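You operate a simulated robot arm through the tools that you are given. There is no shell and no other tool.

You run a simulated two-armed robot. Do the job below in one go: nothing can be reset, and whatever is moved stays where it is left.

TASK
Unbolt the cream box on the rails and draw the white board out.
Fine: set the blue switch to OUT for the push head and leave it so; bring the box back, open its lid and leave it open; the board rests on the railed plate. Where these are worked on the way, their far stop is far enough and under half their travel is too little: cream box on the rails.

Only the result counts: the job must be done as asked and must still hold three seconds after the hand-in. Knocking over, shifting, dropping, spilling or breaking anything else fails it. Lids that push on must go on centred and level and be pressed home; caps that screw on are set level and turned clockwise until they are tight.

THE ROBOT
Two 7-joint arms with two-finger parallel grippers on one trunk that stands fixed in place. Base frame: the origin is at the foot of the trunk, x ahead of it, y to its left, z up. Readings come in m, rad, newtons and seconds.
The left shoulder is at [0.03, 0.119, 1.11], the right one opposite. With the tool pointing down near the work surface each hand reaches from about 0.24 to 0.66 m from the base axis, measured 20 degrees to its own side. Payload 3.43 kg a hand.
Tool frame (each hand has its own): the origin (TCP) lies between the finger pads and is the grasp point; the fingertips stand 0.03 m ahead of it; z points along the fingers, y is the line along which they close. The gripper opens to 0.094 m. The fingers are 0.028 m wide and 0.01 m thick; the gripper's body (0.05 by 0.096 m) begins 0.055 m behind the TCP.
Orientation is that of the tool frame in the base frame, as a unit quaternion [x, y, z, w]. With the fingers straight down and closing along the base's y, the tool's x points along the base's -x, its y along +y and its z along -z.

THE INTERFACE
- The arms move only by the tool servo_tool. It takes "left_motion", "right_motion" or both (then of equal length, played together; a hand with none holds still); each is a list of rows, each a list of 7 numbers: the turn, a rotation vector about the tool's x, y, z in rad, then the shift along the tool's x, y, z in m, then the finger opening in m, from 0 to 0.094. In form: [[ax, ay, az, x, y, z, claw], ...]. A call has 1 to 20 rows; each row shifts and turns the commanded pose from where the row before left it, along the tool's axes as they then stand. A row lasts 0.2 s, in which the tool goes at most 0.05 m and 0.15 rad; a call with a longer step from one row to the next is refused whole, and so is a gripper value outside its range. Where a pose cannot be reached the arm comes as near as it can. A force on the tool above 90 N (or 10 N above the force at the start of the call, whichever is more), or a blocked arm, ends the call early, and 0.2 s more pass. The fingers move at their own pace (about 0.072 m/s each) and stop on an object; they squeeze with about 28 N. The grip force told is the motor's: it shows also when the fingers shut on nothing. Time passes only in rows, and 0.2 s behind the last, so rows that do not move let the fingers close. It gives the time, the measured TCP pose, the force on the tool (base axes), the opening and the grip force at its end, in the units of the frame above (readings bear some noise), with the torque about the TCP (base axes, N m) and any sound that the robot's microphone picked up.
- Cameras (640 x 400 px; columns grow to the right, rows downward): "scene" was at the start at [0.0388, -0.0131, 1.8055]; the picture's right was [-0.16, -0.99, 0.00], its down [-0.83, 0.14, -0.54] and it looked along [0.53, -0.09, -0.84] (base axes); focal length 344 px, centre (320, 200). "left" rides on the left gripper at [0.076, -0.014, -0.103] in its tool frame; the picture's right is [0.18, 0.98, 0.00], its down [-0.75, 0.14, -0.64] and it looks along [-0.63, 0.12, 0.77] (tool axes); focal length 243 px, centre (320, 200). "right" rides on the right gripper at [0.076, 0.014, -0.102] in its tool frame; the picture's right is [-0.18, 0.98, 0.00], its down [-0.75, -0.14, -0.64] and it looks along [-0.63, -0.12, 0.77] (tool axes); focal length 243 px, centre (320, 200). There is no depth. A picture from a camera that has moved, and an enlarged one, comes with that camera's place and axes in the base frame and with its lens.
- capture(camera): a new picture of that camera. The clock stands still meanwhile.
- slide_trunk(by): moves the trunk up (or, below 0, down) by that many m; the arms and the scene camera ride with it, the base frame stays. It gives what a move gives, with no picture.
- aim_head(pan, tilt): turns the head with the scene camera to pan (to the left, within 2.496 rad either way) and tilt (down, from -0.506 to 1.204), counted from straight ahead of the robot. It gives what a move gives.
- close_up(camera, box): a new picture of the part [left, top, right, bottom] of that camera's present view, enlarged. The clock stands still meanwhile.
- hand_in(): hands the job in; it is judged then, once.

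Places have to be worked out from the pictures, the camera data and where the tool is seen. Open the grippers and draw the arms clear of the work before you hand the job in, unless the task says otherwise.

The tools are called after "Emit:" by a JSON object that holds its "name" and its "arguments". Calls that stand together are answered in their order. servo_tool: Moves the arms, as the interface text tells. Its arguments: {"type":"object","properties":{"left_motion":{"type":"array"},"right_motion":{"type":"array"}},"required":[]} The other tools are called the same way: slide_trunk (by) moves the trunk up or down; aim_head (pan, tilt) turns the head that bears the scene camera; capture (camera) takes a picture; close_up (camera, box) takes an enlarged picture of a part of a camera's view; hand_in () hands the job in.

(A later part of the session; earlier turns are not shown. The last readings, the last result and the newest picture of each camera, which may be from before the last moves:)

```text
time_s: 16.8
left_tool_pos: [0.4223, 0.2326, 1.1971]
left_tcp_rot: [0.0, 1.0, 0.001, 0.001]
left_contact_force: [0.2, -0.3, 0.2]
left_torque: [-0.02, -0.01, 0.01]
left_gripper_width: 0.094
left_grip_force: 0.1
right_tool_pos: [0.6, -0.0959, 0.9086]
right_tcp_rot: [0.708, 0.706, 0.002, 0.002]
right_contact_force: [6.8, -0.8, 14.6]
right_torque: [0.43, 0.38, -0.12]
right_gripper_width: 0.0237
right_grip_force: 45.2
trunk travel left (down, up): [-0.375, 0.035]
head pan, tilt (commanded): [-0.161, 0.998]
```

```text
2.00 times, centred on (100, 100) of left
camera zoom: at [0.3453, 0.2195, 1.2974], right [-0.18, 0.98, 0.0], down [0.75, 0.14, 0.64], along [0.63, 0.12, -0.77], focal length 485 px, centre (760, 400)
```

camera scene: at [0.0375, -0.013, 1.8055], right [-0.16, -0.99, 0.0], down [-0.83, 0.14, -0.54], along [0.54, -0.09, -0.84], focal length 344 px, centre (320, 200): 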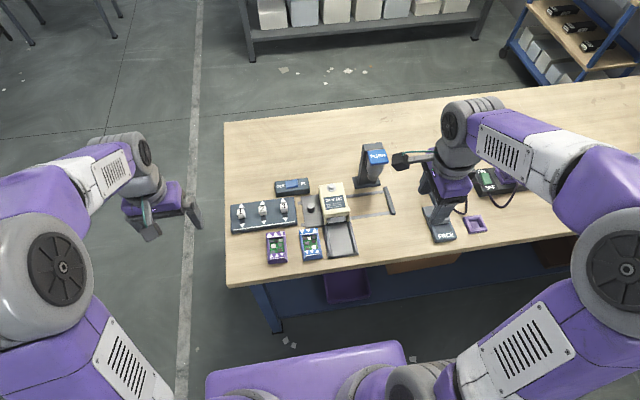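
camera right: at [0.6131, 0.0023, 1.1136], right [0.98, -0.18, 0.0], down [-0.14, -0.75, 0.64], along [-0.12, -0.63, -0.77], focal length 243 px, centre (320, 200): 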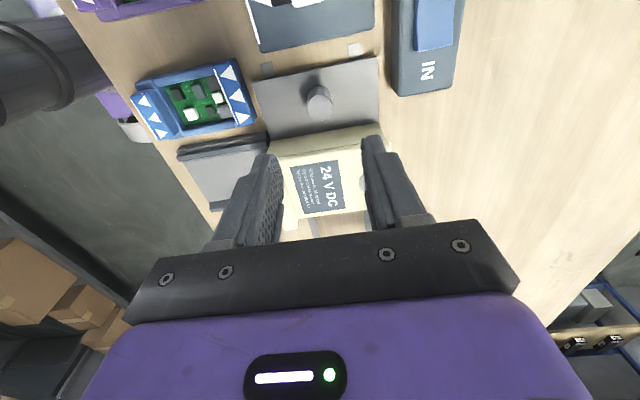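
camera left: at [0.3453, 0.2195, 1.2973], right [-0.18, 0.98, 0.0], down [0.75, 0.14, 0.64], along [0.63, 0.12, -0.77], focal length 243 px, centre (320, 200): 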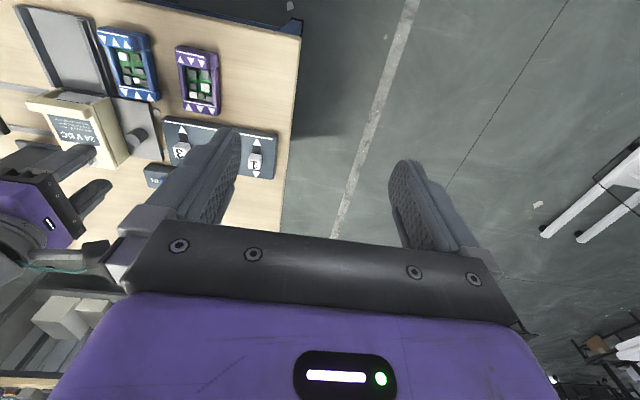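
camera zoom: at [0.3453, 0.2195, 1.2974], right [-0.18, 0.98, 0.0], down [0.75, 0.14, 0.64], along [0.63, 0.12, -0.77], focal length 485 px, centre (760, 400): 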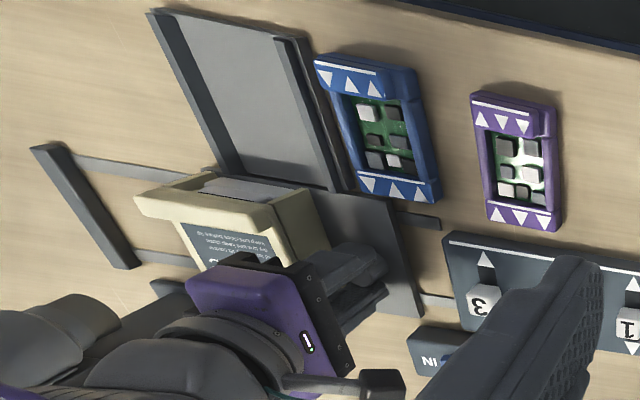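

The carriage slides freely with the knob. To keep my wrist clear of the PUSH head further along, I release, tilt the hand so the wrist leans to +y, and regrip.

Emit:
{"name": "servo_tool", "arguments": {"right_motion": [[0, 0, 0, 0, 0, 0, 0.05], [0, 0, 0, 0, 0, 0, 0.05], [0, 0, 0, 0, 0, -0.004, 0.05], [0, -0.15, 0, 0, 0, 0, 0.05], [0, -0.15, 0, 0, 0, 0, 0.05], [0, -0.05, 0, 0, 0, 0, 0.05], [0, 0, 0, 0.003, 0, 0, 0.05], [0, 0, 0, 0, 0, 0, 0.05]]}}

Emit:
{"name": "close_up", "arguments": {"camera": "right", "box": [200, 20, 440, 240]}}

Emit:
{"name": "close_up", "arguments": {"camera": "scene", "box": [260, 140, 420, 240]}}

Emit:
{"name": "close_up", "arguments": {"camera": "left", "box": [0, 0, 200, 200]}}

```text
time_s: 18.6
left_tool_pos: [0.4222, 0.2333, 1.1969]
left_tcp_rot: [0.0, 1.0, 0.001, -0.001]
left_contact_force: [0.4, -0.1, 0.1]
left_torque: [-0.02, 0.01, 0.01]
left_gripper_width: 0.0938
left_grip_force: 0.0
right_tool_pos: [0.5986, -0.0958, 0.9093]
right_tcp_rot: [0.696, 0.696, -0.124, 0.123]
right_contact_force: [-1.0, -0.3, -1.0]
right_torque: [0.04, -0.01, 0.03]
right_gripper_width: 0.0498
right_grip_force: 0.0
trunk travel left (down, up): [-0.375, 0.035]
head pan, tilt (commanded): [-0.161, 0.998]
```

```text
1.82 times, centred on (320, 130) of right
camera zoom: at [0.612, 0.0123, 0.978], right [0.98, -0.17, 0.06], down [-0.14, -0.49, 0.86], along [-0.12, -0.86, -0.5], focal length 441 px, centre (320, 327)
```

zoom: 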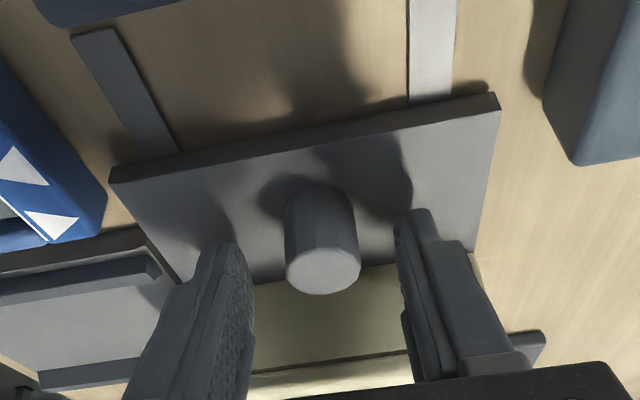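

```text
4.00 times, centred on (340, 190) of scene
camera zoom: at [0.0388, -0.0132, 1.8055], right [-0.16, -0.99, 0.0], down [-0.83, 0.14, -0.54], along [0.53, -0.09, -0.84], focal length 1374 px, centre (240, 240)
```

zoom: 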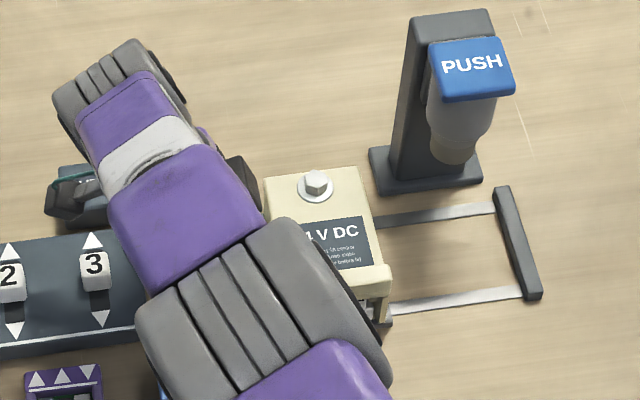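

```text
2.00 times, centred on (100, 100) of left
camera zoom: at [0.3456, 0.2193, 1.2972], right [-0.18, 0.98, 0.0], down [0.75, 0.14, 0.64], along [0.63, 0.12, -0.77], focal length 485 px, centre (760, 400)
```

zoom: 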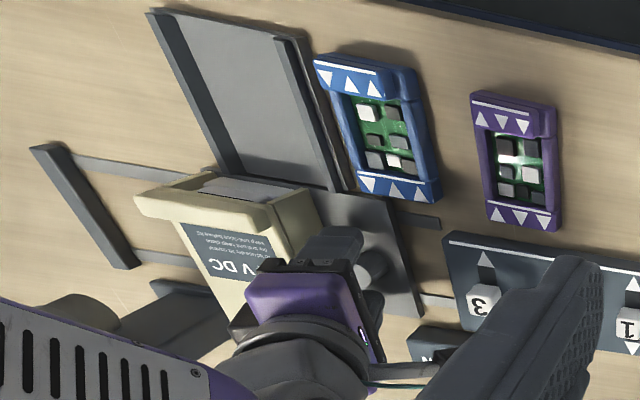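

The hand now leans away from the PUSH head and still straddles the knob. I close and slide about 8 cm further toward −y.

Emit:
{"name": "servo_tool", "arguments": {"right_motion": [[0, 0, 0, 0, 0, 0, 0.0], [0, 0, 0, 0, 0, 0, 0.0], [0, 0, 0, -0.0094, 0, 0.0034, 0.0], [0, 0, 0, -0.0141, 0, 0.0051, 0.0], [0, 0, 0, -0.0141, 0, 0.0051, 0.0], [0, 0, 0, -0.0141, 0, 0.0051, 0.0], [0, 0, 0, -0.0141, 0, 0.0051, 0.0], [0, 0, 0, -0.0094, 0, 0.0034, 0.0], [0, 0, 0, 0, 0, 0, 0.0]]}}

Emit:
{"name": "close_up", "arguments": {"camera": "scene", "box": [280, 130, 440, 230]}}

Emit:
{"name": "close_up", "arguments": {"camera": "left", "box": [0, 0, 200, 200]}}

Emit:
{"name": "capture", "arguments": {"camera": "right"}}

```text
time_s: 20.6
left_tool_pos: [0.4248, 0.2339, 1.1946]
left_tcp_rot: [0.0, 1.0, 0.0, -0.001]
left_contact_force: [-1.1, 0.4, -0.1]
left_torque: [-0.01, 0.0, -0.01]
left_gripper_width: 0.0943
left_grip_force: 0.1
right_tool_pos: [0.6004, -0.1742, 0.9098]
right_tcp_rot: [0.697, 0.696, -0.122, 0.124]
right_contact_force: [13.4, -2.1, -1.9]
right_torque: [1.01, -0.02, -0.01]
right_gripper_width: 0.0235
right_grip_force: 44.4
trunk travel left (down, up): [-0.375, 0.035]
head pan, tilt (commanded): [-0.161, 0.998]
```

```text
4.00 times, centred on (360, 180) of scene
camera zoom: at [0.0413, -0.0135, 1.8054], right [-0.16, -0.99, 0.0], down [-0.83, 0.14, -0.54], along [0.53, -0.09, -0.84], focal length 1374 px, centre (160, 280)
```

zoom: 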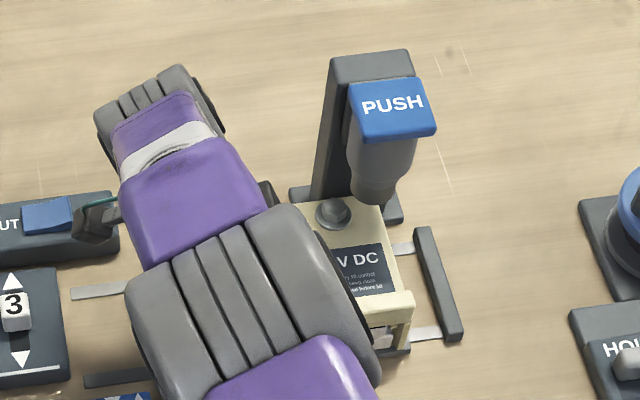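

```text
2.00 times, centred on (100, 100) of left
camera zoom: at [0.3474, 0.2192, 1.2968], right [-0.18, 0.98, 0.0], down [0.75, 0.14, 0.64], along [0.63, 0.12, -0.77], focal length 485 px, centre (760, 400)
```

zoom: 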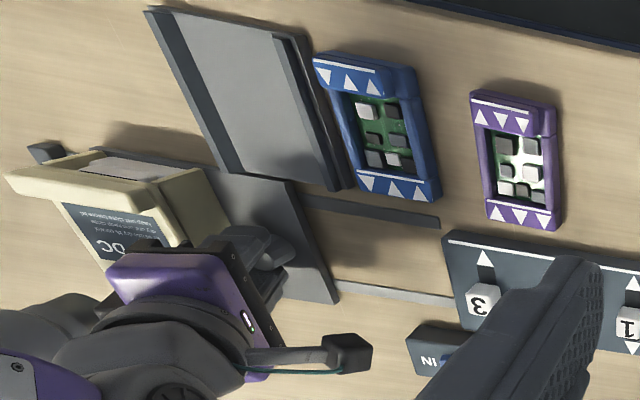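

```text
taken
camera right: at [0.6134, -0.0661, 0.9782], right [0.98, -0.17, 0.06], down [-0.14, -0.49, 0.86], along [-0.12, -0.86, -0.5], focal length 243 px, centre (320, 200)
```

right: 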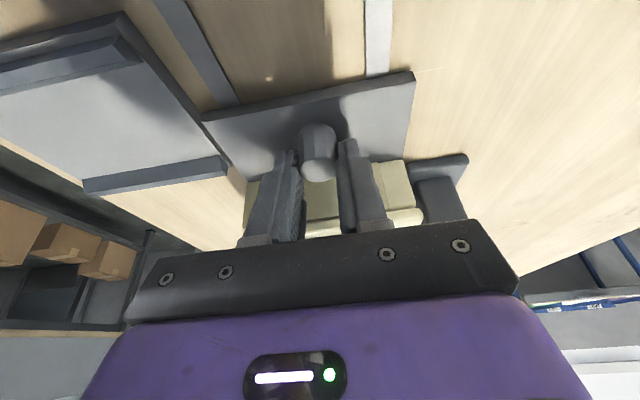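

The carriage is moving well; about 3–4 cm remains to the stop. I continue in 8 mm steps and watch the force.

Emit:
{"name": "servo_tool", "arguments": {"right_motion": [[0, 0, 0, -0.0075, 0, 0.0027, 0.0], [0, 0, 0, -0.0075, 0, 0.0027, 0.0], [0, 0, 0, -0.0075, 0, 0.0027, 0.0], [0, 0, 0, -0.0075, 0, 0.0027, 0.0], [0, 0, 0, 0, 0, 0, 0.0]]}}

Emit:
{"name": "close_up", "arguments": {"camera": "scene", "box": [300, 130, 420, 230]}}

```text
time_s: 21.8
left_tool_pos: [0.4244, 0.2362, 1.1953]
left_tcp_rot: [0.001, 1.0, -0.001, -0.001]
left_contact_force: [0.0, 0.3, -0.4]
left_torque: [0.02, 0.0, -0.01]
left_gripper_width: 0.0938
left_grip_force: 0.1
right_tool_pos: [0.6001, -0.2001, 0.9099]
right_tcp_rot: [0.696, 0.697, -0.121, 0.121]
right_contact_force: [15.2, 23.6, -2.7]
right_torque: [0.4, 0.21, 0.29]
right_gripper_width: 0.0236
right_grip_force: 45.5
trunk travel left (down, up): [-0.375, 0.035]
head pan, tilt (commanded): [-0.161, 0.998]
```

```text
4.00 times, centred on (360, 180) of scene
camera zoom: at [0.0417, -0.0094, 1.8055], right [-0.16, -0.99, 0.0], down [-0.83, 0.13, -0.54], along [0.53, -0.09, -0.84], focal length 1374 px, centre (160, 280)
```

zoom: 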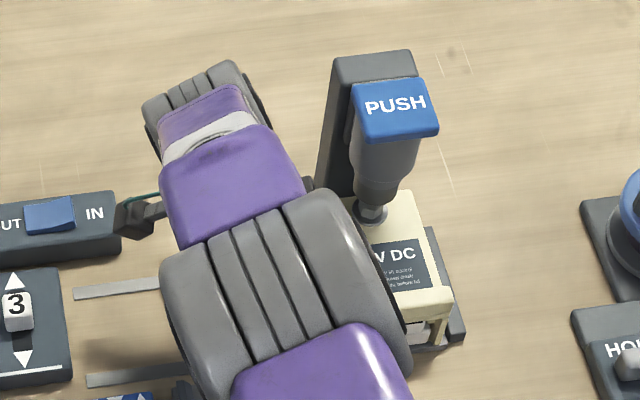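

The y-force rose to 24 N, so the carriage seems to be at its far stop with the bolt under the socket. I zoom to confirm.

Emit:
{"name": "close_up", "arguments": {"camera": "scene", "box": [360, 160, 420, 220]}}

Emit:
{"name": "close_up", "arguments": {"camera": "left", "box": [0, 40, 120, 140]}}

```text
6.67 times, centred on (390, 190) of scene
camera zoom: at [0.0417, -0.0094, 1.8055], right [-0.16, -0.99, 0.0], down [-0.83, 0.13, -0.54], along [0.53, -0.09, -0.84], focal length 2291 px, centre (-147, 267)
```

zoom: 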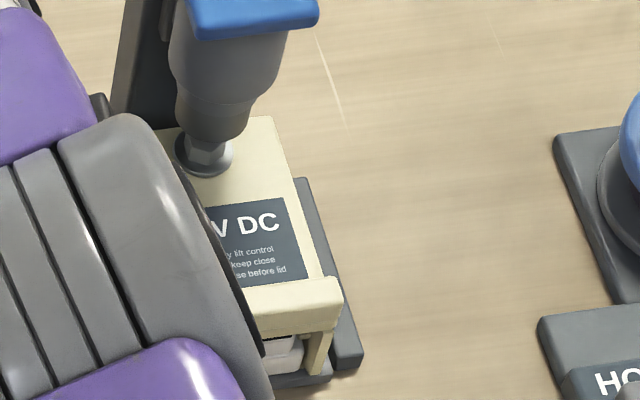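

```text
4.00 times, centred on (60, 90) of left
camera zoom: at [0.3477, 0.222, 1.2962], right [-0.18, 0.98, 0.0], down [0.75, 0.14, 0.64], along [0.63, 0.12, -0.77], focal length 970 px, centre (1360, 640)
```

zoom: 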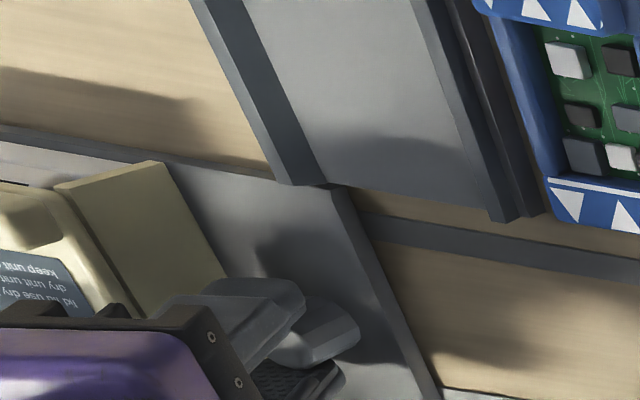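

The carriage rests against the end bar and the bolt lies under the socket. I open the fingers and lift the right hand straight up off the knob.

Emit:
{"name": "servo_tool", "arguments": {"right_motion": [[0, 0, 0, 0, 0, 0, 0.05], [0, 0, 0, 0, 0, 0, 0.05], [0, 0, 0, -0.0069, 0, -0.0188, 0.05], [0, 0, 0, -0.0069, 0, -0.0188, 0.05], [0, 0, 0, -0.0137, 0, -0.0376, 0.05], [0, 0, 0, -0.0137, 0, -0.0376, 0.05], [0, 0, 0, -0.0137, 0, -0.0376, 0.05], [0, 0, 0, -0.0137, 0, -0.0376, 0.05], [0, 0.15, 0, 0, 0, 0, 0.05], [0, 0.15, 0, 0, 0, 0, 0.05], [0, 0.05, 0, 0, 0, 0, 0.05], [0, 0, 0, 0, 0, 0, 0.0]]}}

Emit:
{"name": "capture", "arguments": {"camera": "right"}}

Emit:
{"name": "capture", "arguments": {"camera": "scene"}}

```text
time_s: 24.4
left_tool_pos: [0.4225, 0.2324, 1.1963]
left_tcp_rot: [0.0, 1.0, 0.001, 0.0]
left_contact_force: [-0.7, -0.8, -0.4]
left_torque: [0.02, 0.03, 0.02]
left_gripper_width: 0.0941
left_grip_force: 0.1
right_tool_pos: [0.598, -0.2053, 1.1105]
right_tcp_rot: [0.707, 0.707, 0.0, -0.001]
right_contact_force: [-0.2, 0.0, 0.4]
right_torque: [0.01, 0.0, 0.01]
right_gripper_width: 0.0
right_grip_force: 4.8
trunk travel left (down, up): [-0.375, 0.035]
head pan, tilt (commanded): [-0.161, 0.998]
```

```text
taken
camera right: at [0.612, -0.128, 1.211], right [0.98, -0.18, 0.0], down [-0.14, -0.75, 0.64], along [-0.12, -0.63, -0.77], focal length 243 px, centre (320, 200)
```

right: 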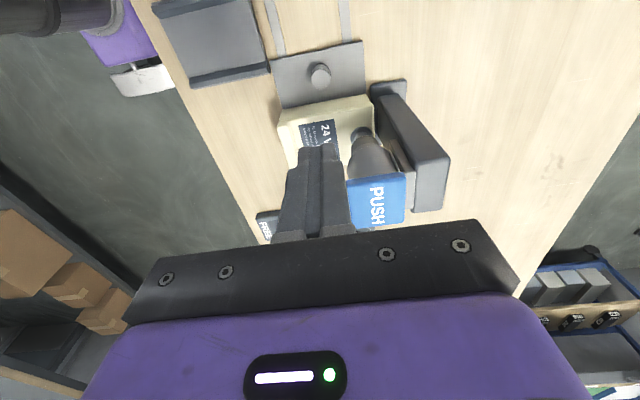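

```text
taken
camera scene: at [0.0387, -0.0133, 1.8055], right [-0.16, -0.99, 0.0], down [-0.83, 0.14, -0.54], along [0.53, -0.09, -0.84], focal length 344 px, centre (320, 200)
```

scene: 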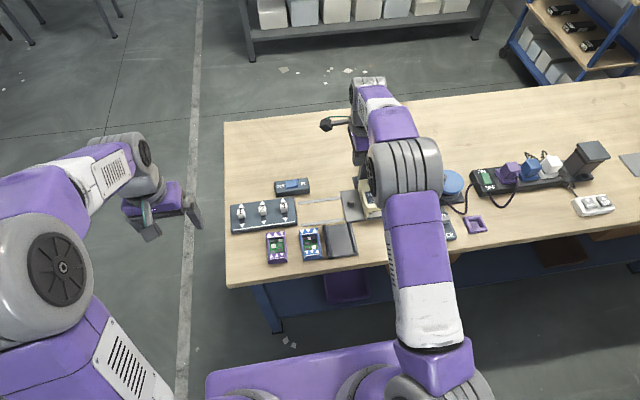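

The right camera now has a side view of the push head over the box. I zoom in to see its geometry.

Emit:
{"name": "close_up", "arguments": {"camera": "right", "box": [260, 70, 460, 230]}}

```text
2.50 times, centred on (360, 150) of right
camera zoom: at [0.612, -0.128, 1.211], right [0.98, -0.18, 0.0], down [-0.14, -0.75, 0.64], along [-0.12, -0.63, -0.77], focal length 606 px, centre (220, 325)
```

zoom: 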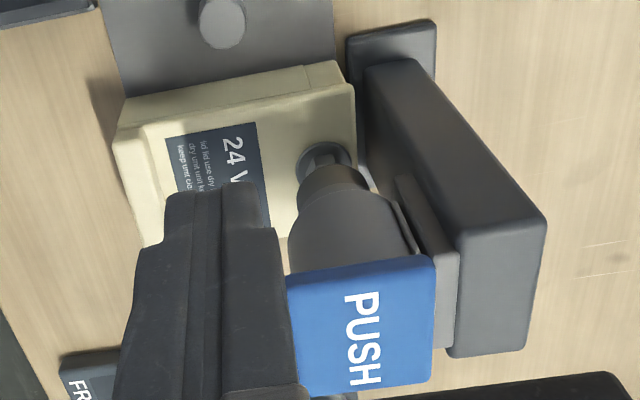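

The plate top is near (0.63, −0.273) at z ≈ 1.055 and the socket sits just over the bolt. I back the right hand off, turn it to the default yaw and pitch it forward with the fingers shut.

Emit:
{"name": "servo_tool", "arguments": {"right_motion": [[0, 0, 0, -0.0133, -0.0333, -0.03, 0.0], [0, 0, 0, -0.0133, -0.0333, -0.03, 0.0], [0, 0, 0, -0.0133, -0.0333, -0.03, 0.0], [0, 0, -0.145, 0, 0, 0, 0.0], [0, 0, -0.145, 0, 0, 0, 0.0], [0, 0, -0.145, 0, 0, 0, 0.0], [0, 0, -0.145, 0, 0, 0, 0.0], [0, 0, -0.145, 0, 0, 0, 0.0], [0, 0, -0.145, 0, 0, 0, 0.0], [0, 0, -0.145, 0, 0, 0, 0.0], [0, 0, -0.145, 0, 0, 0, 0.0], [0, 0, -0.145, 0, 0, 0, 0.0], [0, 0, -0.145, 0, 0, 0, 0.0], [0, 0, -0.1208, 0, 0, 0, 0.0], [0, -0.15, 0, 0, 0, 0, 0.0], [0, -0.15, 0, 0, 0, 0, 0.0], [0, -0.15, 0, 0, 0, 0, 0.0], [0, -0.15, 0, 0, 0, 0, 0.0], [0, 0, 0, 0, 0, 0, 0.0]]}}

Emit:
{"name": "capture", "arguments": {"camera": "right"}}

Emit:
{"name": "capture", "arguments": {"camera": "scene"}}

```text
time_s: 28.4
left_tool_pos: [0.4217, 0.2337, 1.1956]
left_tcp_rot: [0.0, 1.0, 0.0, 0.001]
left_contact_force: [-0.4, 0.2, 0.6]
left_torque: [-0.01, 0.0, 0.03]
left_gripper_width: 0.094
left_grip_force: 0.1
right_tool_pos: [0.4994, -0.2459, 1.1999]
right_tcp_rot: [0.0, 0.956, 0.0, 0.295]
right_contact_force: [0.5, 0.6, -0.3]
right_torque: [0.02, 0.0, -0.01]
right_gripper_width: 0.0
right_grip_force: 27.7
trunk travel left (down, up): [-0.375, 0.035]
head pan, tilt (commanded): [-0.161, 0.998]
```

```text
taken
camera right: at [0.3771, -0.2306, 1.2402], right [0.15, 0.98, 0.1], down [0.26, -0.14, 0.96], along [0.95, -0.12, -0.28], focal length 243 px, centre (320, 200)
```

right: 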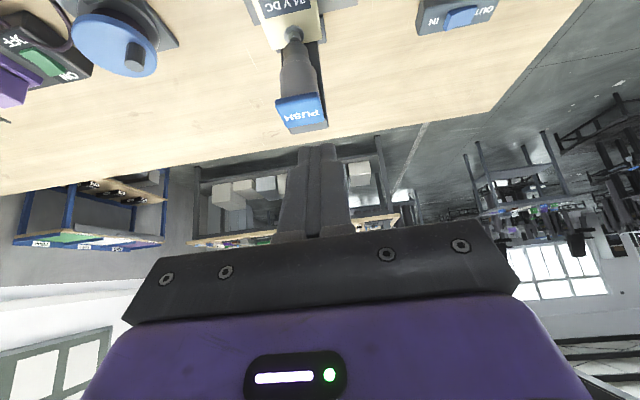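

```text
taken
camera scene: at [0.0395, -0.0133, 1.8055], right [-0.16, -0.99, 0.0], down [-0.83, 0.14, -0.54], along [0.53, -0.09, -0.84], focal length 344 px, centre (320, 200)
```

scene: 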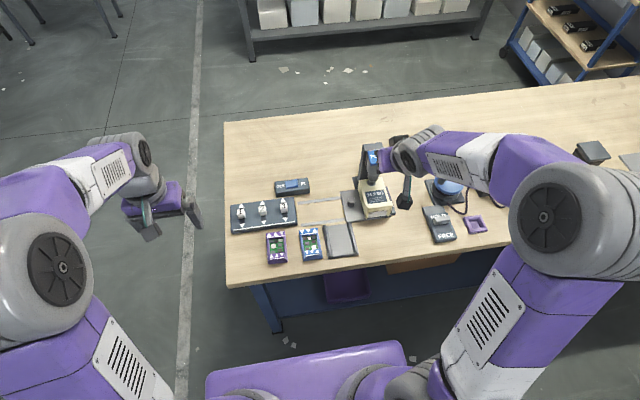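

I zoom the right camera on the push head to refine its position before pressing.

Emit:
{"name": "close_up", "arguments": {"camera": "right", "box": [240, 0, 400, 140]}}

Emit:
{"name": "close_up", "arguments": {"camera": "right", "box": [400, 0, 520, 50]}}

Emit:
{"name": "close_up", "arguments": {"camera": "scene", "box": [330, 130, 430, 230]}}

```text
2.86 times, centred on (320, 70) of right
camera zoom: at [0.3771, -0.2306, 1.2402], right [0.15, 0.98, 0.1], down [0.26, -0.14, 0.96], along [0.95, -0.12, -0.28], focal length 693 px, centre (320, 571)
```

zoom: 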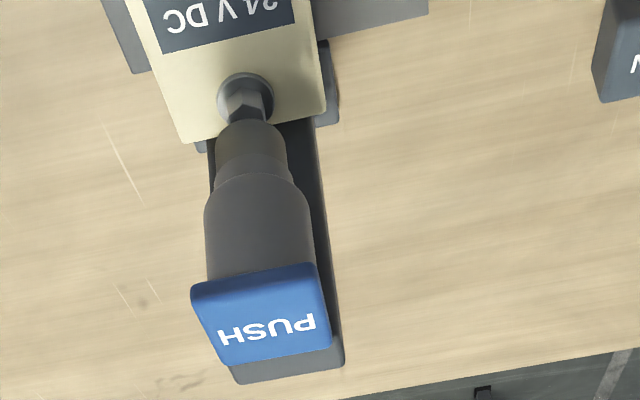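

```text
5.33 times, centred on (460, 25) of right
camera zoom: at [0.3771, -0.2306, 1.2402], right [0.15, 0.98, 0.1], down [0.26, -0.14, 0.96], along [0.95, -0.12, -0.28], focal length 1294 px, centre (-427, 1133)
```

zoom: 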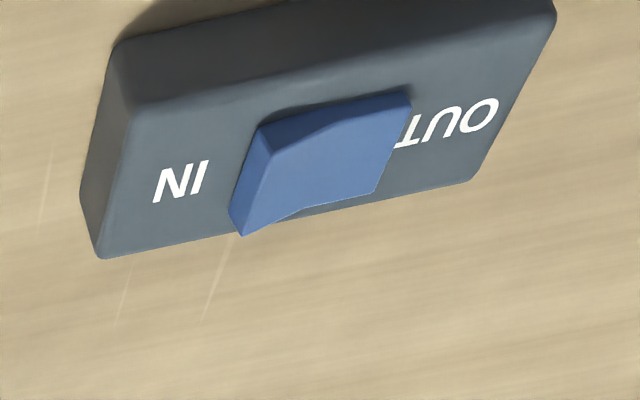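

```text
4.00 times, centred on (380, 180) of scene
camera zoom: at [0.0395, -0.0133, 1.8055], right [-0.16, -0.99, 0.0], down [-0.83, 0.14, -0.54], along [0.53, -0.09, -0.84], focal length 1374 px, centre (80, 280)
```

zoom: 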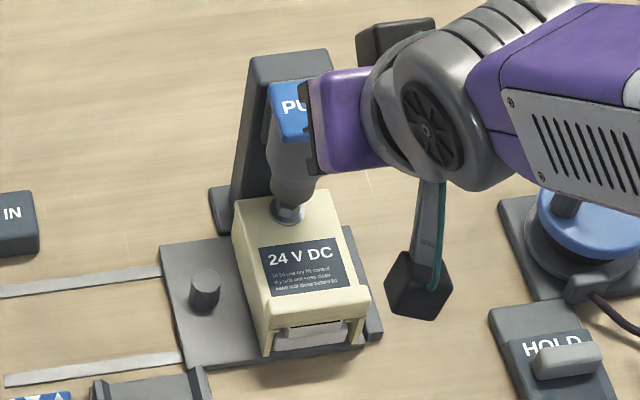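

The OUT end is confirmed pressed and the plate centre is at about (0.632, −0.272, 1.055). I bring the shut fingertips to just above it.

Emit:
{"name": "servo_tool", "arguments": {"right_motion": [[0, 0, 0, -0.0128, -0.0065, 0.0367, 0.0], [0, 0, 0, -0.0128, -0.0065, 0.0367, 0.0], [0, 0, 0, -0.0128, -0.0065, 0.0367, 0.0], [0, 0, 0, -0.0128, -0.0065, 0.0367, 0.0], [0, 0, 0, 0, 0, 0, 0.0]]}}

Emit:
{"name": "close_up", "arguments": {"camera": "right", "box": [220, 0, 420, 200]}}

Emit:
{"name": "close_up", "arguments": {"camera": "scene", "box": [330, 130, 430, 230]}}

```text
time_s: 29.6
left_tool_pos: [0.4202, 0.2338, 1.1956]
left_tcp_rot: [0.0, 1.0, 0.001, 0.001]
left_contact_force: [0.0, -0.5, 0.3]
left_torque: [0.04, 0.02, 0.01]
left_gripper_width: 0.0939
left_grip_force: 0.1
right_tool_pos: [0.6211, -0.2729, 1.1093]
right_tcp_rot: [0.001, 0.955, -0.001, 0.295]
right_contact_force: [-0.3, -0.7, 0.3]
right_torque: [0.0, 0.02, -0.03]
right_gripper_width: 0.0
right_grip_force: 28.0
trunk travel left (down, up): [-0.375, 0.035]
head pan, tilt (commanded): [-0.161, 0.998]
```

```text
2.00 times, centred on (320, 100) of right
camera zoom: at [0.4997, -0.2575, 1.149], right [0.15, 0.98, 0.1], down [0.26, -0.14, 0.96], along [0.95, -0.12, -0.28], focal length 485 px, centre (320, 400)
```

zoom: 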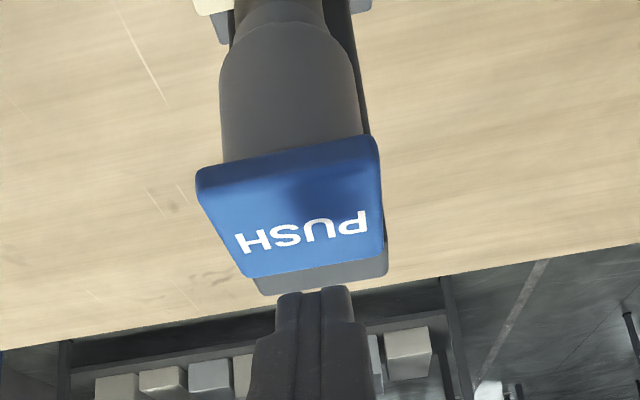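

```text
4.00 times, centred on (380, 180) of scene
camera zoom: at [0.0372, -0.0127, 1.8056], right [-0.16, -0.99, 0.0], down [-0.83, 0.13, -0.54], along [0.54, -0.09, -0.84], focal length 1374 px, centre (80, 280)
```

zoom: 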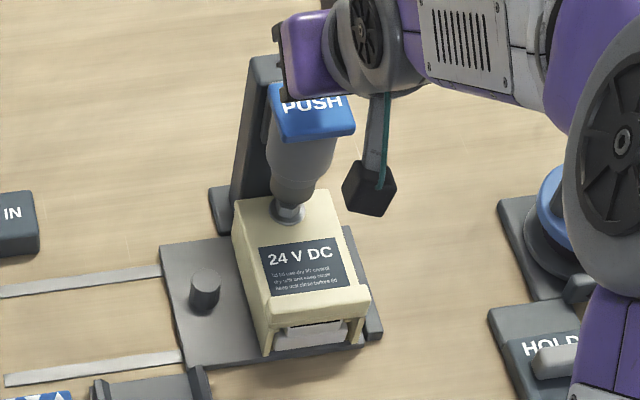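

The fingertips hover over the plate middle. I press down in 5 mm steps.

Emit:
{"name": "servo_tool", "arguments": {"right_motion": [[0, 0, 0, 0.0056, 0, 0.0083, 0.0], [0, 0, 0, 0.0056, 0, 0.0083, 0.0], [0, 0, 0, 0.0028, 0, 0.0041, 0.0], [0, 0, 0, 0.0028, 0, 0.0041, 0.0], [0, 0, 0, 0.0028, 0, 0.0041, 0.0], [0, 0, 0, 0, 0, 0, 0.0]]}}

Emit:
{"name": "close_up", "arguments": {"camera": "scene", "box": [330, 130, 430, 230]}}

```text
time_s: 31.0
left_tool_pos: [0.4213, 0.2325, 1.1967]
left_tcp_rot: [0.0, 1.0, 0.0, 0.0]
left_contact_force: [-0.5, 0.1, 0.1]
left_torque: [-0.01, 0.01, 0.01]
left_gripper_width: 0.094
left_grip_force: 0.1
right_tool_pos: [0.6237, -0.2722, 1.0739]
right_tcp_rot: [0.0, 0.955, 0.001, 0.295]
right_contact_force: [-0.4, -0.4, 2.6]
right_torque: [0.0, 0.01, 0.03]
right_gripper_width: 0.0
right_grip_force: 28.3
trunk travel left (down, up): [-0.375, 0.035]
head pan, tilt (commanded): [-0.161, 0.998]
```

```text
4.00 times, centred on (380, 180) of scene
camera zoom: at [0.0386, -0.0131, 1.8055], right [-0.16, -0.99, 0.0], down [-0.83, 0.14, -0.54], along [0.53, -0.09, -0.84], focal length 1374 px, centre (80, 280)
```

zoom: 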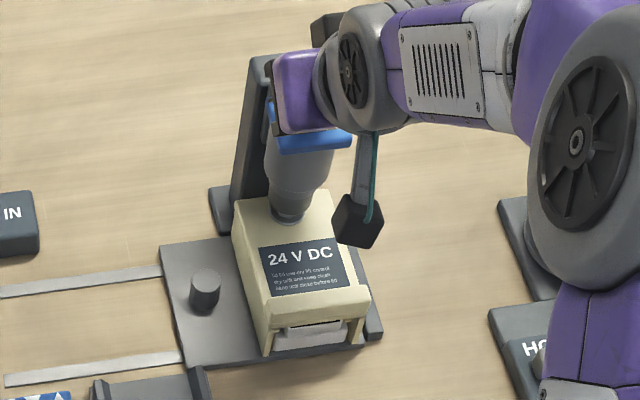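

The head moves down easily (2.6 N) and the socket is over the bolt. I press further.

Emit:
{"name": "servo_tool", "arguments": {"right_motion": [[0, 0, 0, 0.0028, 0, 0.0041, 0.0], [0, 0, 0, 0.0028, 0, 0.0041, 0.0], [0, 0, 0, 0.0028, 0, 0.0041, 0.0], [0, 0, 0, 0.0028, 0, 0.0041, 0.0], [0, 0, 0, 0, 0, 0, 0.0]]}}

Emit:
{"name": "close_up", "arguments": {"camera": "scene", "box": [330, 130, 430, 230]}}

```text
time_s: 32.2
left_tool_pos: [0.4168, 0.2346, 1.1974]
left_tcp_rot: [0.0, 1.0, 0.0, 0.003]
left_contact_force: [-0.6, -0.2, 0.3]
left_torque: [0.01, -0.02, 0.03]
left_gripper_width: 0.0941
left_grip_force: 0.1
right_tool_pos: [0.6229, -0.2717, 1.0642]
right_tcp_rot: [-0.001, 0.952, -0.001, 0.307]
right_contact_force: [-8.7, -5.7, 47.2]
right_torque: [-0.19, 0.03, 0.63]
right_gripper_width: 0.0
right_grip_force: 28.4
trunk travel left (down, up): [-0.375, 0.035]
head pan, tilt (commanded): [-0.161, 0.998]
```

```text
4.00 times, centred on (380, 180) of scene
camera zoom: at [0.0305, -0.0112, 1.8061], right [-0.16, -0.99, 0.0], down [-0.83, 0.13, -0.55], along [0.54, -0.09, -0.84], focal length 1374 px, centre (80, 280)
```

zoom: 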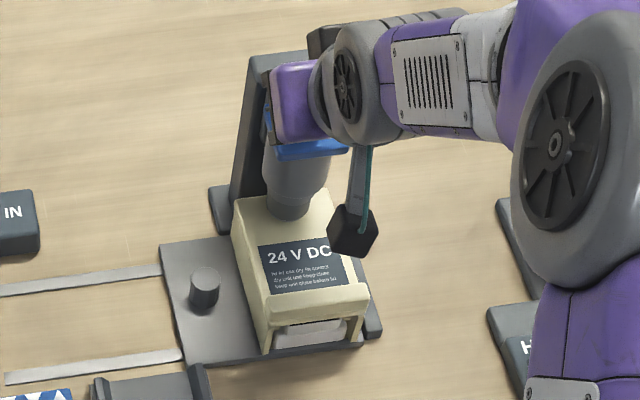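

The head is bottomed at 47 N. I hold this press for a couple of seconds to let the driver work and listen.

Emit:
{"name": "servo_tool", "arguments": {"right_motion": [[0, 0, 0, 0, 0, 0, 0.0], [0, 0, 0, 0, 0, 0, 0.0], [0, 0, 0, 0, 0, 0, 0.0], [0, 0, 0, 0, 0, 0, 0.0], [0, 0, 0, 0, 0, 0, 0.0], [0, 0, 0, 0, 0, 0, 0.0], [0, 0, 0, 0, 0, 0, 0.0], [0, 0, 0, 0, 0, 0, 0.0], [0, 0, 0, 0, 0, 0, 0.0], [0, 0, 0, 0, 0, 0, 0.0]]}}

Emit:
{"name": "close_up", "arguments": {"camera": "scene", "box": [370, 165, 410, 205]}}

Emit:
{"name": "capture", "arguments": {"camera": "right"}}

```text
time_s: 34.4
left_tool_pos: [0.4121, 0.2358, 1.1995]
left_tcp_rot: [-0.001, 1.0, -0.001, 0.004]
left_contact_force: [0.2, 0.3, 0.2]
left_torque: [0.03, 0.0, 0.05]
left_gripper_width: 0.0941
left_grip_force: 0.0
right_tool_pos: [0.6223, -0.2716, 1.0738]
right_tcp_rot: [0.002, 0.949, -0.004, 0.316]
right_contact_force: [-24.9, 1.6, 80.2]
right_torque: [0.07, 0.25, 0.65]
right_gripper_width: 0.0
right_grip_force: 28.4
trunk travel left (down, up): [-0.375, 0.035]
head pan, tilt (commanded): [-0.161, 0.998]
```

```text
10.00 times, centred on (390, 185) of scene
camera zoom: at [0.0235, -0.008, 1.806], right [-0.16, -0.99, 0.0], down [-0.82, 0.13, -0.55], along [0.54, -0.09, -0.84], focal length 3436 px, centre (-380, 350)
```

zoom: 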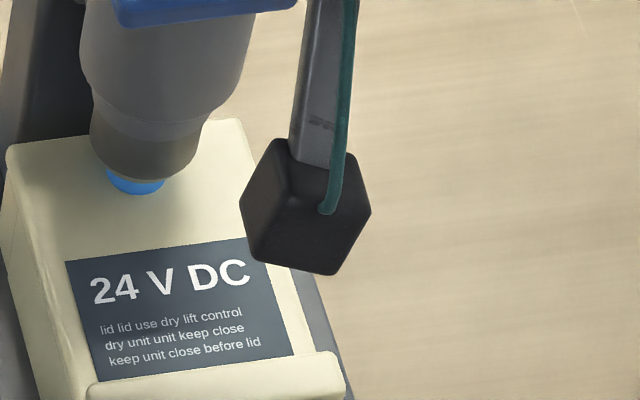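

```text
taken
camera right: at [0.4995, -0.2558, 1.1084], right [0.15, 0.98, 0.11], down [0.22, -0.14, 0.97], along [0.96, -0.12, -0.24], focal length 243 px, centre (320, 200)
```

right: 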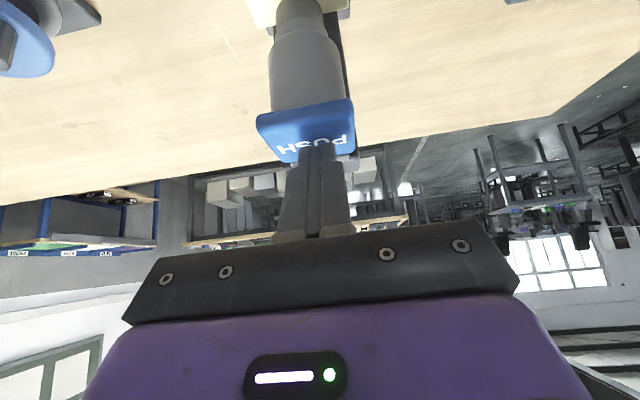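

The bolt is turning out: the head has risen 1 cm against me and force grew to 80 N. I ease up by 1 cm to keep moderate pressure and keep holding.

Emit:
{"name": "servo_tool", "arguments": {"right_motion": [[0, 0, 0, -0.0056, 0, -0.0083, 0.0], [0, 0, 0, 0, 0, 0, 0.0], [0, 0, 0, 0, 0, 0, 0.0], [0, 0, 0, 0, 0, 0, 0.0], [0, 0, 0, 0, 0, 0, 0.0], [0, 0, 0, 0, 0, 0, 0.0]]}}

Emit:
{"name": "close_up", "arguments": {"camera": "scene", "box": [370, 165, 410, 205]}}

```text
time_s: 35.8
left_tool_pos: [0.418, 0.2361, 1.1966]
left_tcp_rot: [0.0, 1.0, -0.001, 0.003]
left_contact_force: [0.2, 0.1, -0.5]
left_torque: [0.01, 0.02, 0.0]
left_gripper_width: 0.0942
left_grip_force: 0.0
right_tool_pos: [0.623, -0.2713, 1.0743]
right_tcp_rot: [0.001, 0.952, -0.001, 0.306]
right_contact_force: [-5.7, 6.5, 47.5]
right_torque: [0.17, -0.11, -0.59]
right_gripper_width: 0.0
right_grip_force: 28.2
trunk travel left (down, up): [-0.375, 0.035]
head pan, tilt (commanded): [-0.161, 0.998]
```

```text
10.00 times, centred on (390, 185) of scene
camera zoom: at [0.0315, -0.0092, 1.8058], right [-0.16, -0.99, 0.0], down [-0.83, 0.13, -0.55], along [0.54, -0.09, -0.84], focal length 3436 px, centre (-380, 350)
```

zoom: 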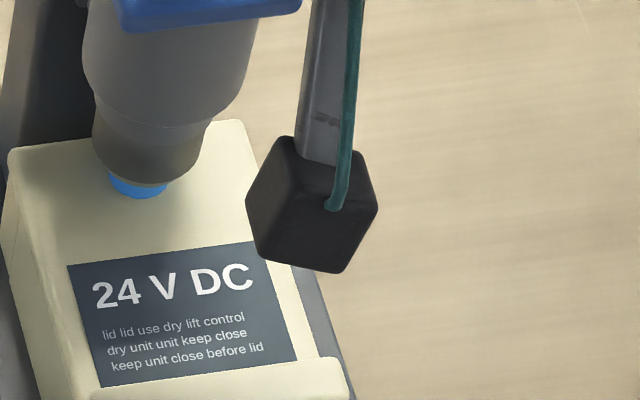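

The head stays 1 cm higher with a blue collar showing under the bolt, so it seems unscrewed. I lift the hand off and look.

Emit:
{"name": "servo_tool", "arguments": {"right_motion": [[0, 0, 0, -0.0056, 0, -0.0083, 0.0], [0, 0, 0, -0.0056, 0, -0.0083, 0.0], [0, 0, 0, -0.0113, 0, -0.0165, 0.0], [0, 0, 0, -0.0113, 0, -0.0165, 0.0], [0, 0, 0, 0, 0, 0, 0.0]]}}

Emit:
{"name": "close_up", "arguments": {"camera": "scene", "box": [350, 140, 410, 205]}}

Emit:
{"name": "close_up", "arguments": {"camera": "right", "box": [220, 0, 420, 200]}}

```text
time_s: 37.0
left_tool_pos: [0.4219, 0.233, 1.1955]
left_tcp_rot: [0.0, 1.0, 0.0, 0.0]
left_contact_force: [0.2, 0.5, -0.1]
left_torque: [-0.01, 0.0, -0.01]
left_gripper_width: 0.0939
left_grip_force: 0.1
right_tool_pos: [0.6242, -0.2721, 1.1228]
right_tcp_rot: [0.0, 0.955, 0.0, 0.295]
right_contact_force: [0.5, -0.8, 1.1]
right_torque: [0.0, -0.01, 0.0]
right_gripper_width: 0.0
right_grip_force: 28.0
trunk travel left (down, up): [-0.375, 0.035]
head pan, tilt (commanded): [-0.161, 0.998]
```

```text
6.15 times, centred on (380, 172) of scene
camera zoom: at [0.0389, -0.0132, 1.8055], right [-0.16, -0.99, 0.0], down [-0.83, 0.14, -0.54], along [0.53, -0.09, -0.84], focal length 2115 px, centre (-49, 369)
```

zoom: 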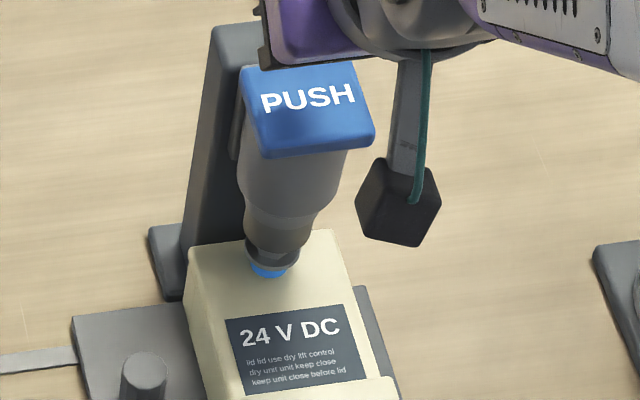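

```text
2.00 times, centred on (320, 100) of right
camera zoom: at [0.5025, -0.2567, 1.1626], right [0.15, 0.98, 0.1], down [0.26, -0.14, 0.95], along [0.95, -0.12, -0.28], focal length 485 px, centre (320, 400)
```

zoom: 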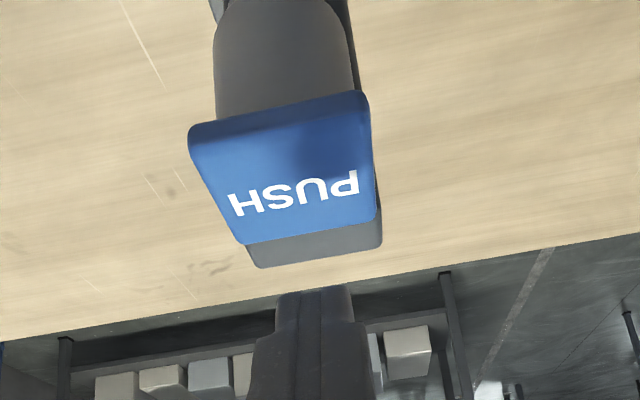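

The bolt now stands raised with a blue collar and the head sprang back up. I back the right hand away and return it to the knob-gripping orientation.

Emit:
{"name": "servo_tool", "arguments": {"right_motion": [[0, 0, 0, 0.0149, 0.0068, -0.0335, 0.0], [0, 0, 0, 0.0149, 0.0068, -0.0335, 0.0], [0, 0, 0, 0.0149, 0.0068, -0.0335, 0.0], [0, 0, 0, 0.0149, 0.0068, -0.0335, 0.0], [0, 0.15, 0, 0, 0, 0, 0.0], [0, 0.15, 0, 0, 0, 0, 0.0], [0, 0.15, 0, 0, 0, 0, 0.0], [0, 0.15, 0, 0, 0, 0, 0.0], [0, 0, 0.145, 0, 0, 0, 0.05], [0, 0, 0.145, 0, 0, 0, 0.05], [0, 0, 0.145, 0, 0, 0, 0.05], [0, 0, 0.145, 0, 0, 0, 0.05], [0, 0, 0.145, 0, 0, 0, 0.05], [0, 0, 0.145, 0, 0, 0, 0.05], [0, 0, 0.145, 0, 0, 0, 0.05], [0, 0, 0.145, 0, 0, 0, 0.05], [0, 0, 0.145, 0, 0, 0, 0.05], [0, 0, 0.145, 0, 0, 0, 0.05], [0, 0, 0.1208, 0, 0, 0, 0.05]]}}

Emit:
{"name": "close_up", "arguments": {"camera": "scene", "box": [330, 130, 430, 230]}}

Emit:
{"name": "close_up", "arguments": {"camera": "scene", "box": [365, 165, 405, 205]}}

```text
time_s: 41.0
left_tool_pos: [0.4228, 0.2332, 1.1958]
left_tcp_rot: [0.001, 1.0, 0.0, 0.0]
left_contact_force: [0.1, 0.1, -0.1]
left_torque: [-0.01, -0.01, -0.02]
left_gripper_width: 0.0941
left_grip_force: 0.1
right_tool_pos: [0.4978, -0.2443, 1.2009]
right_tcp_rot: [0.708, 0.706, 0.0, 0.0]
right_contact_force: [0.1, 0.0, 0.7]
right_torque: [-0.02, -0.02, -0.01]
right_gripper_width: 0.0501
right_grip_force: 0.1
trunk travel left (down, up): [-0.375, 0.035]
head pan, tilt (commanded): [-0.161, 0.998]
```

```text
4.00 times, centred on (380, 180) of scene
camera zoom: at [0.0388, -0.0131, 1.8055], right [-0.16, -0.99, 0.0], down [-0.83, 0.14, -0.54], along [0.53, -0.09, -0.84], focal length 1374 px, centre (80, 280)
```

zoom: 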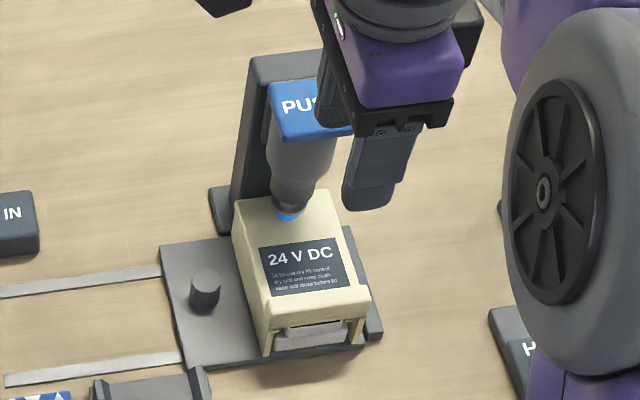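

```text
10.00 times, centred on (385, 185) of scene
camera zoom: at [0.0388, -0.0131, 1.8055], right [-0.16, -0.99, 0.0], down [-0.83, 0.14, -0.54], along [0.53, -0.09, -0.84], focal length 3436 px, centre (-330, 350)
```

zoom: 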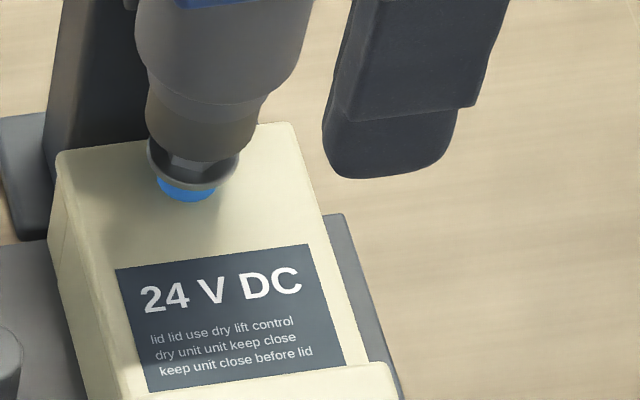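

The raised bolt clears the socket. I move the right hand over the knob, tilt it as before and descend around it.

Emit:
{"name": "servo_tool", "arguments": {"right_motion": [[0, 0, 0, 0.0155, 0.034, 0.03, 0.05], [0, 0, 0, 0.0155, 0.034, 0.03, 0.05], [0, 0, 0, 0.0155, 0.034, 0.03, 0.05], [0, -0.15, 0, 0, 0, 0, 0.05], [0, -0.15, 0, 0, 0, 0, 0.05], [0, -0.05, 0, 0, 0, 0, 0.05], [0, 0, 0, 0.0137, 0, 0.0376, 0.05], [0, 0, 0, 0.0137, 0, 0.0376, 0.05], [0, 0, 0, 0.0137, 0, 0.0376, 0.05], [0, 0, 0, 0.0069, 0, 0.0188, 0.05], [0, 0, 0, 0, 0, 0, 0.05]]}}

Emit:
{"name": "close_up", "arguments": {"camera": "right", "box": [200, 20, 440, 240]}}

Emit:
{"name": "close_up", "arguments": {"camera": "scene", "box": [300, 130, 420, 230]}}

```text
time_s: 43.4
left_tool_pos: [0.4213, 0.2333, 1.1959]
left_tcp_rot: [0.0, 1.0, 0.0, 0.0]
left_contact_force: [-0.3, 0.2, 0.5]
left_torque: [0.05, 0.0, 0.02]
left_gripper_width: 0.0943
left_grip_force: 0.2
right_tool_pos: [0.602, -0.1983, 0.9706]
right_tcp_rot: [0.697, 0.696, -0.124, 0.123]
right_contact_force: [0.0, -0.8, 0.2]
right_torque: [0.03, -0.02, 0.01]
right_gripper_width: 0.0499
right_grip_force: 0.0
trunk travel left (down, up): [-0.375, 0.035]
head pan, tilt (commanded): [-0.161, 0.998]
```

```text
1.82 times, centred on (320, 130) of right
camera zoom: at [0.6157, -0.0906, 1.0391], right [0.98, -0.17, 0.06], down [-0.14, -0.49, 0.86], along [-0.12, -0.86, -0.5], focal length 441 px, centre (320, 327)
```

zoom: 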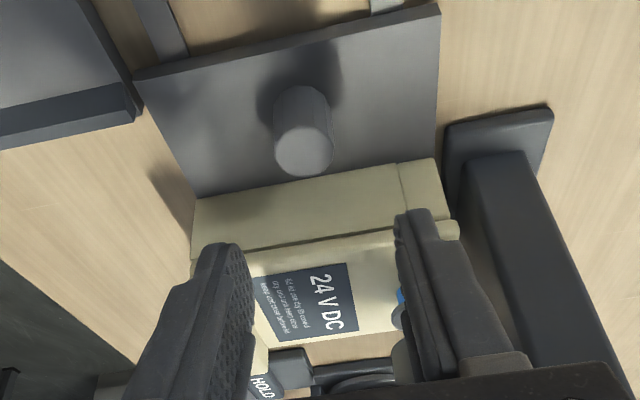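

```text
4.00 times, centred on (360, 180) of scene
camera zoom: at [0.0386, -0.013, 1.8055], right [-0.16, -0.99, 0.0], down [-0.83, 0.14, -0.54], along [0.53, -0.09, -0.84], focal length 1374 px, centre (160, 280)
```

zoom: 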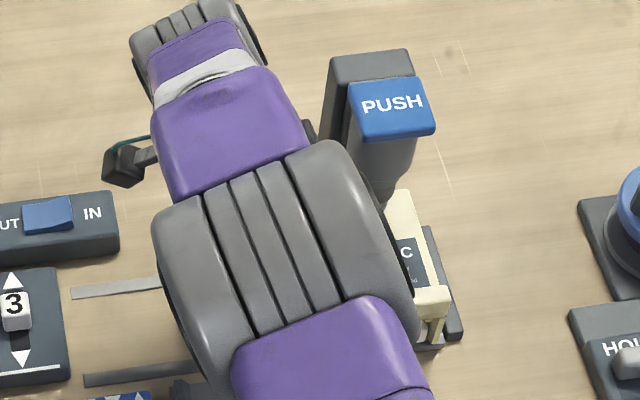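

The hand is above the knob at the right tilt. I descend the last 6 cm and close.

Emit:
{"name": "servo_tool", "arguments": {"right_motion": [[0, 0, 0, 0.0069, -0.001, 0.0188, 0.05], [0, 0, 0, 0.0069, -0.001, 0.0188, 0.05], [0, 0, 0, 0.0069, 0, 0.0188, 0.05], [0, 0, 0, 0, 0, 0, 0.05], [0, 0, 0, 0, 0, 0, 0.0], [0, 0, 0, 0, 0, 0, 0.0], [0, 0, 0, 0, 0, 0, 0.0]]}}

Emit:
{"name": "close_up", "arguments": {"camera": "right", "box": [200, 20, 440, 240]}}

```text
time_s: 45.0
left_tool_pos: [0.4231, 0.2331, 1.1956]
left_tcp_rot: [0.0, 1.0, 0.0, -0.002]
left_contact_force: [0.9, 0.3, -0.7]
left_torque: [-0.04, 0.03, -0.01]
left_gripper_width: 0.0941
left_grip_force: 0.0
right_tool_pos: [0.6, -0.1983, 0.9119]
right_tcp_rot: [0.696, 0.697, -0.121, 0.124]
right_contact_force: [12.4, -0.2, 1.1]
right_torque: [0.31, -0.1, 0.06]
right_gripper_width: 0.0235
right_grip_force: 45.1
trunk travel left (down, up): [-0.375, 0.035]
head pan, tilt (commanded): [-0.161, 0.998]
```

```text
1.82 times, centred on (320, 130) of right
camera zoom: at [0.613, -0.0904, 0.9811], right [0.98, -0.17, 0.07], down [-0.14, -0.49, 0.86], along [-0.12, -0.86, -0.5], focal length 441 px, centre (320, 327)
```

zoom: 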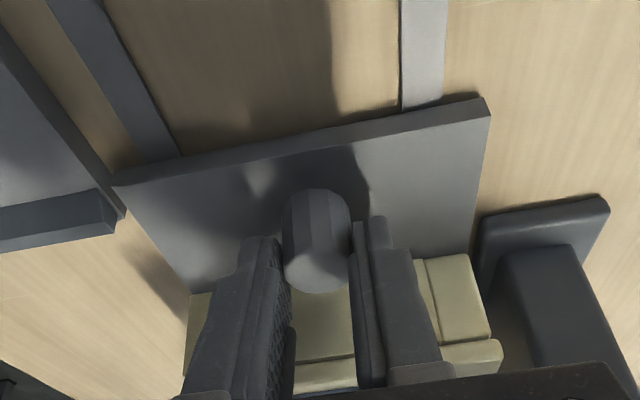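

Gripped. I slide the carriage back toward +y, first 12 cm.

Emit:
{"name": "servo_tool", "arguments": {"right_motion": [[0, 0, 0, 0.0094, 0, -0.0034, 0.0], [0, 0, 0, 0.0141, 0, -0.0051, 0.0], [0, 0, 0, 0.0141, 0, -0.0051, 0.0], [0, 0, 0, 0.0141, 0, -0.0051, 0.0], [0, 0, 0, 0.0141, 0, -0.0051, 0.0], [0, 0, 0, 0.0141, 0, -0.0051, 0.0], [0, 0, 0, 0.0141, 0, -0.0051, 0.0], [0, 0, 0, 0.0141, 0, -0.0051, 0.0], [0, 0, 0, 0, 0, 0, 0.0]]}}

Emit:
{"name": "close_up", "arguments": {"camera": "left", "box": [0, 0, 200, 200]}}

Emit:
{"name": "close_up", "arguments": {"camera": "scene", "box": [270, 130, 420, 250]}}

```text
time_s: 47.0
left_tool_pos: [0.4218, 0.2343, 1.1962]
left_tcp_rot: [0.0, 1.0, 0.0, 0.0]
left_contact_force: [0.6, -0.5, 0.4]
left_torque: [0.02, 0.0, -0.01]
left_gripper_width: 0.0941
left_grip_force: 0.1
right_tool_pos: [0.5995, -0.0808, 0.9135]
right_tcp_rot: [0.698, 0.695, -0.12, 0.124]
right_contact_force: [12.3, 1.1, 28.1]
right_torque: [-0.6, 0.08, 0.16]
right_gripper_width: 0.0234
right_grip_force: 44.5
trunk travel left (down, up): [-0.375, 0.035]
head pan, tilt (commanded): [-0.161, 0.998]
```

```text
2.00 times, centred on (100, 100) of left
camera zoom: at [0.3447, 0.2198, 1.2975], right [-0.18, 0.98, 0.0], down [0.75, 0.14, 0.64], along [0.63, 0.12, -0.77], focal length 485 px, centre (760, 400)
```

zoom: 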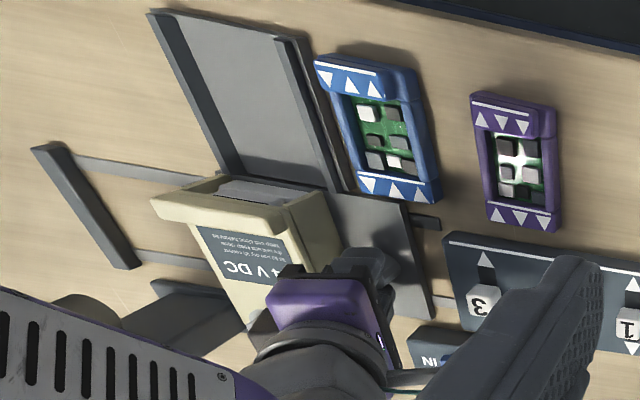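

```text
3.33 times, centred on (345, 190) of scene
camera zoom: at [0.0375, -0.0125, 1.8056], right [-0.16, -0.99, 0.0], down [-0.83, 0.13, -0.54], along [0.54, -0.09, -0.84], focal length 1145 px, centre (237, 233)
```

zoom: 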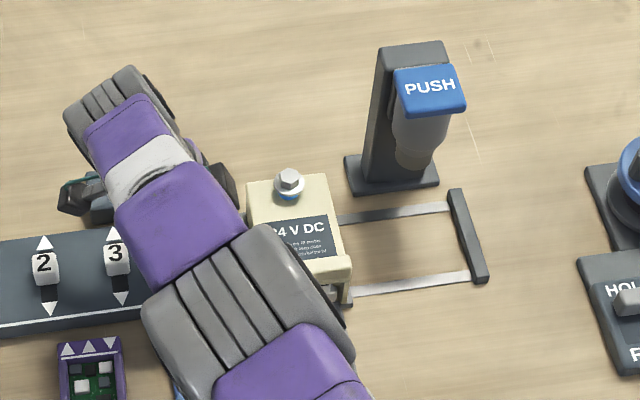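

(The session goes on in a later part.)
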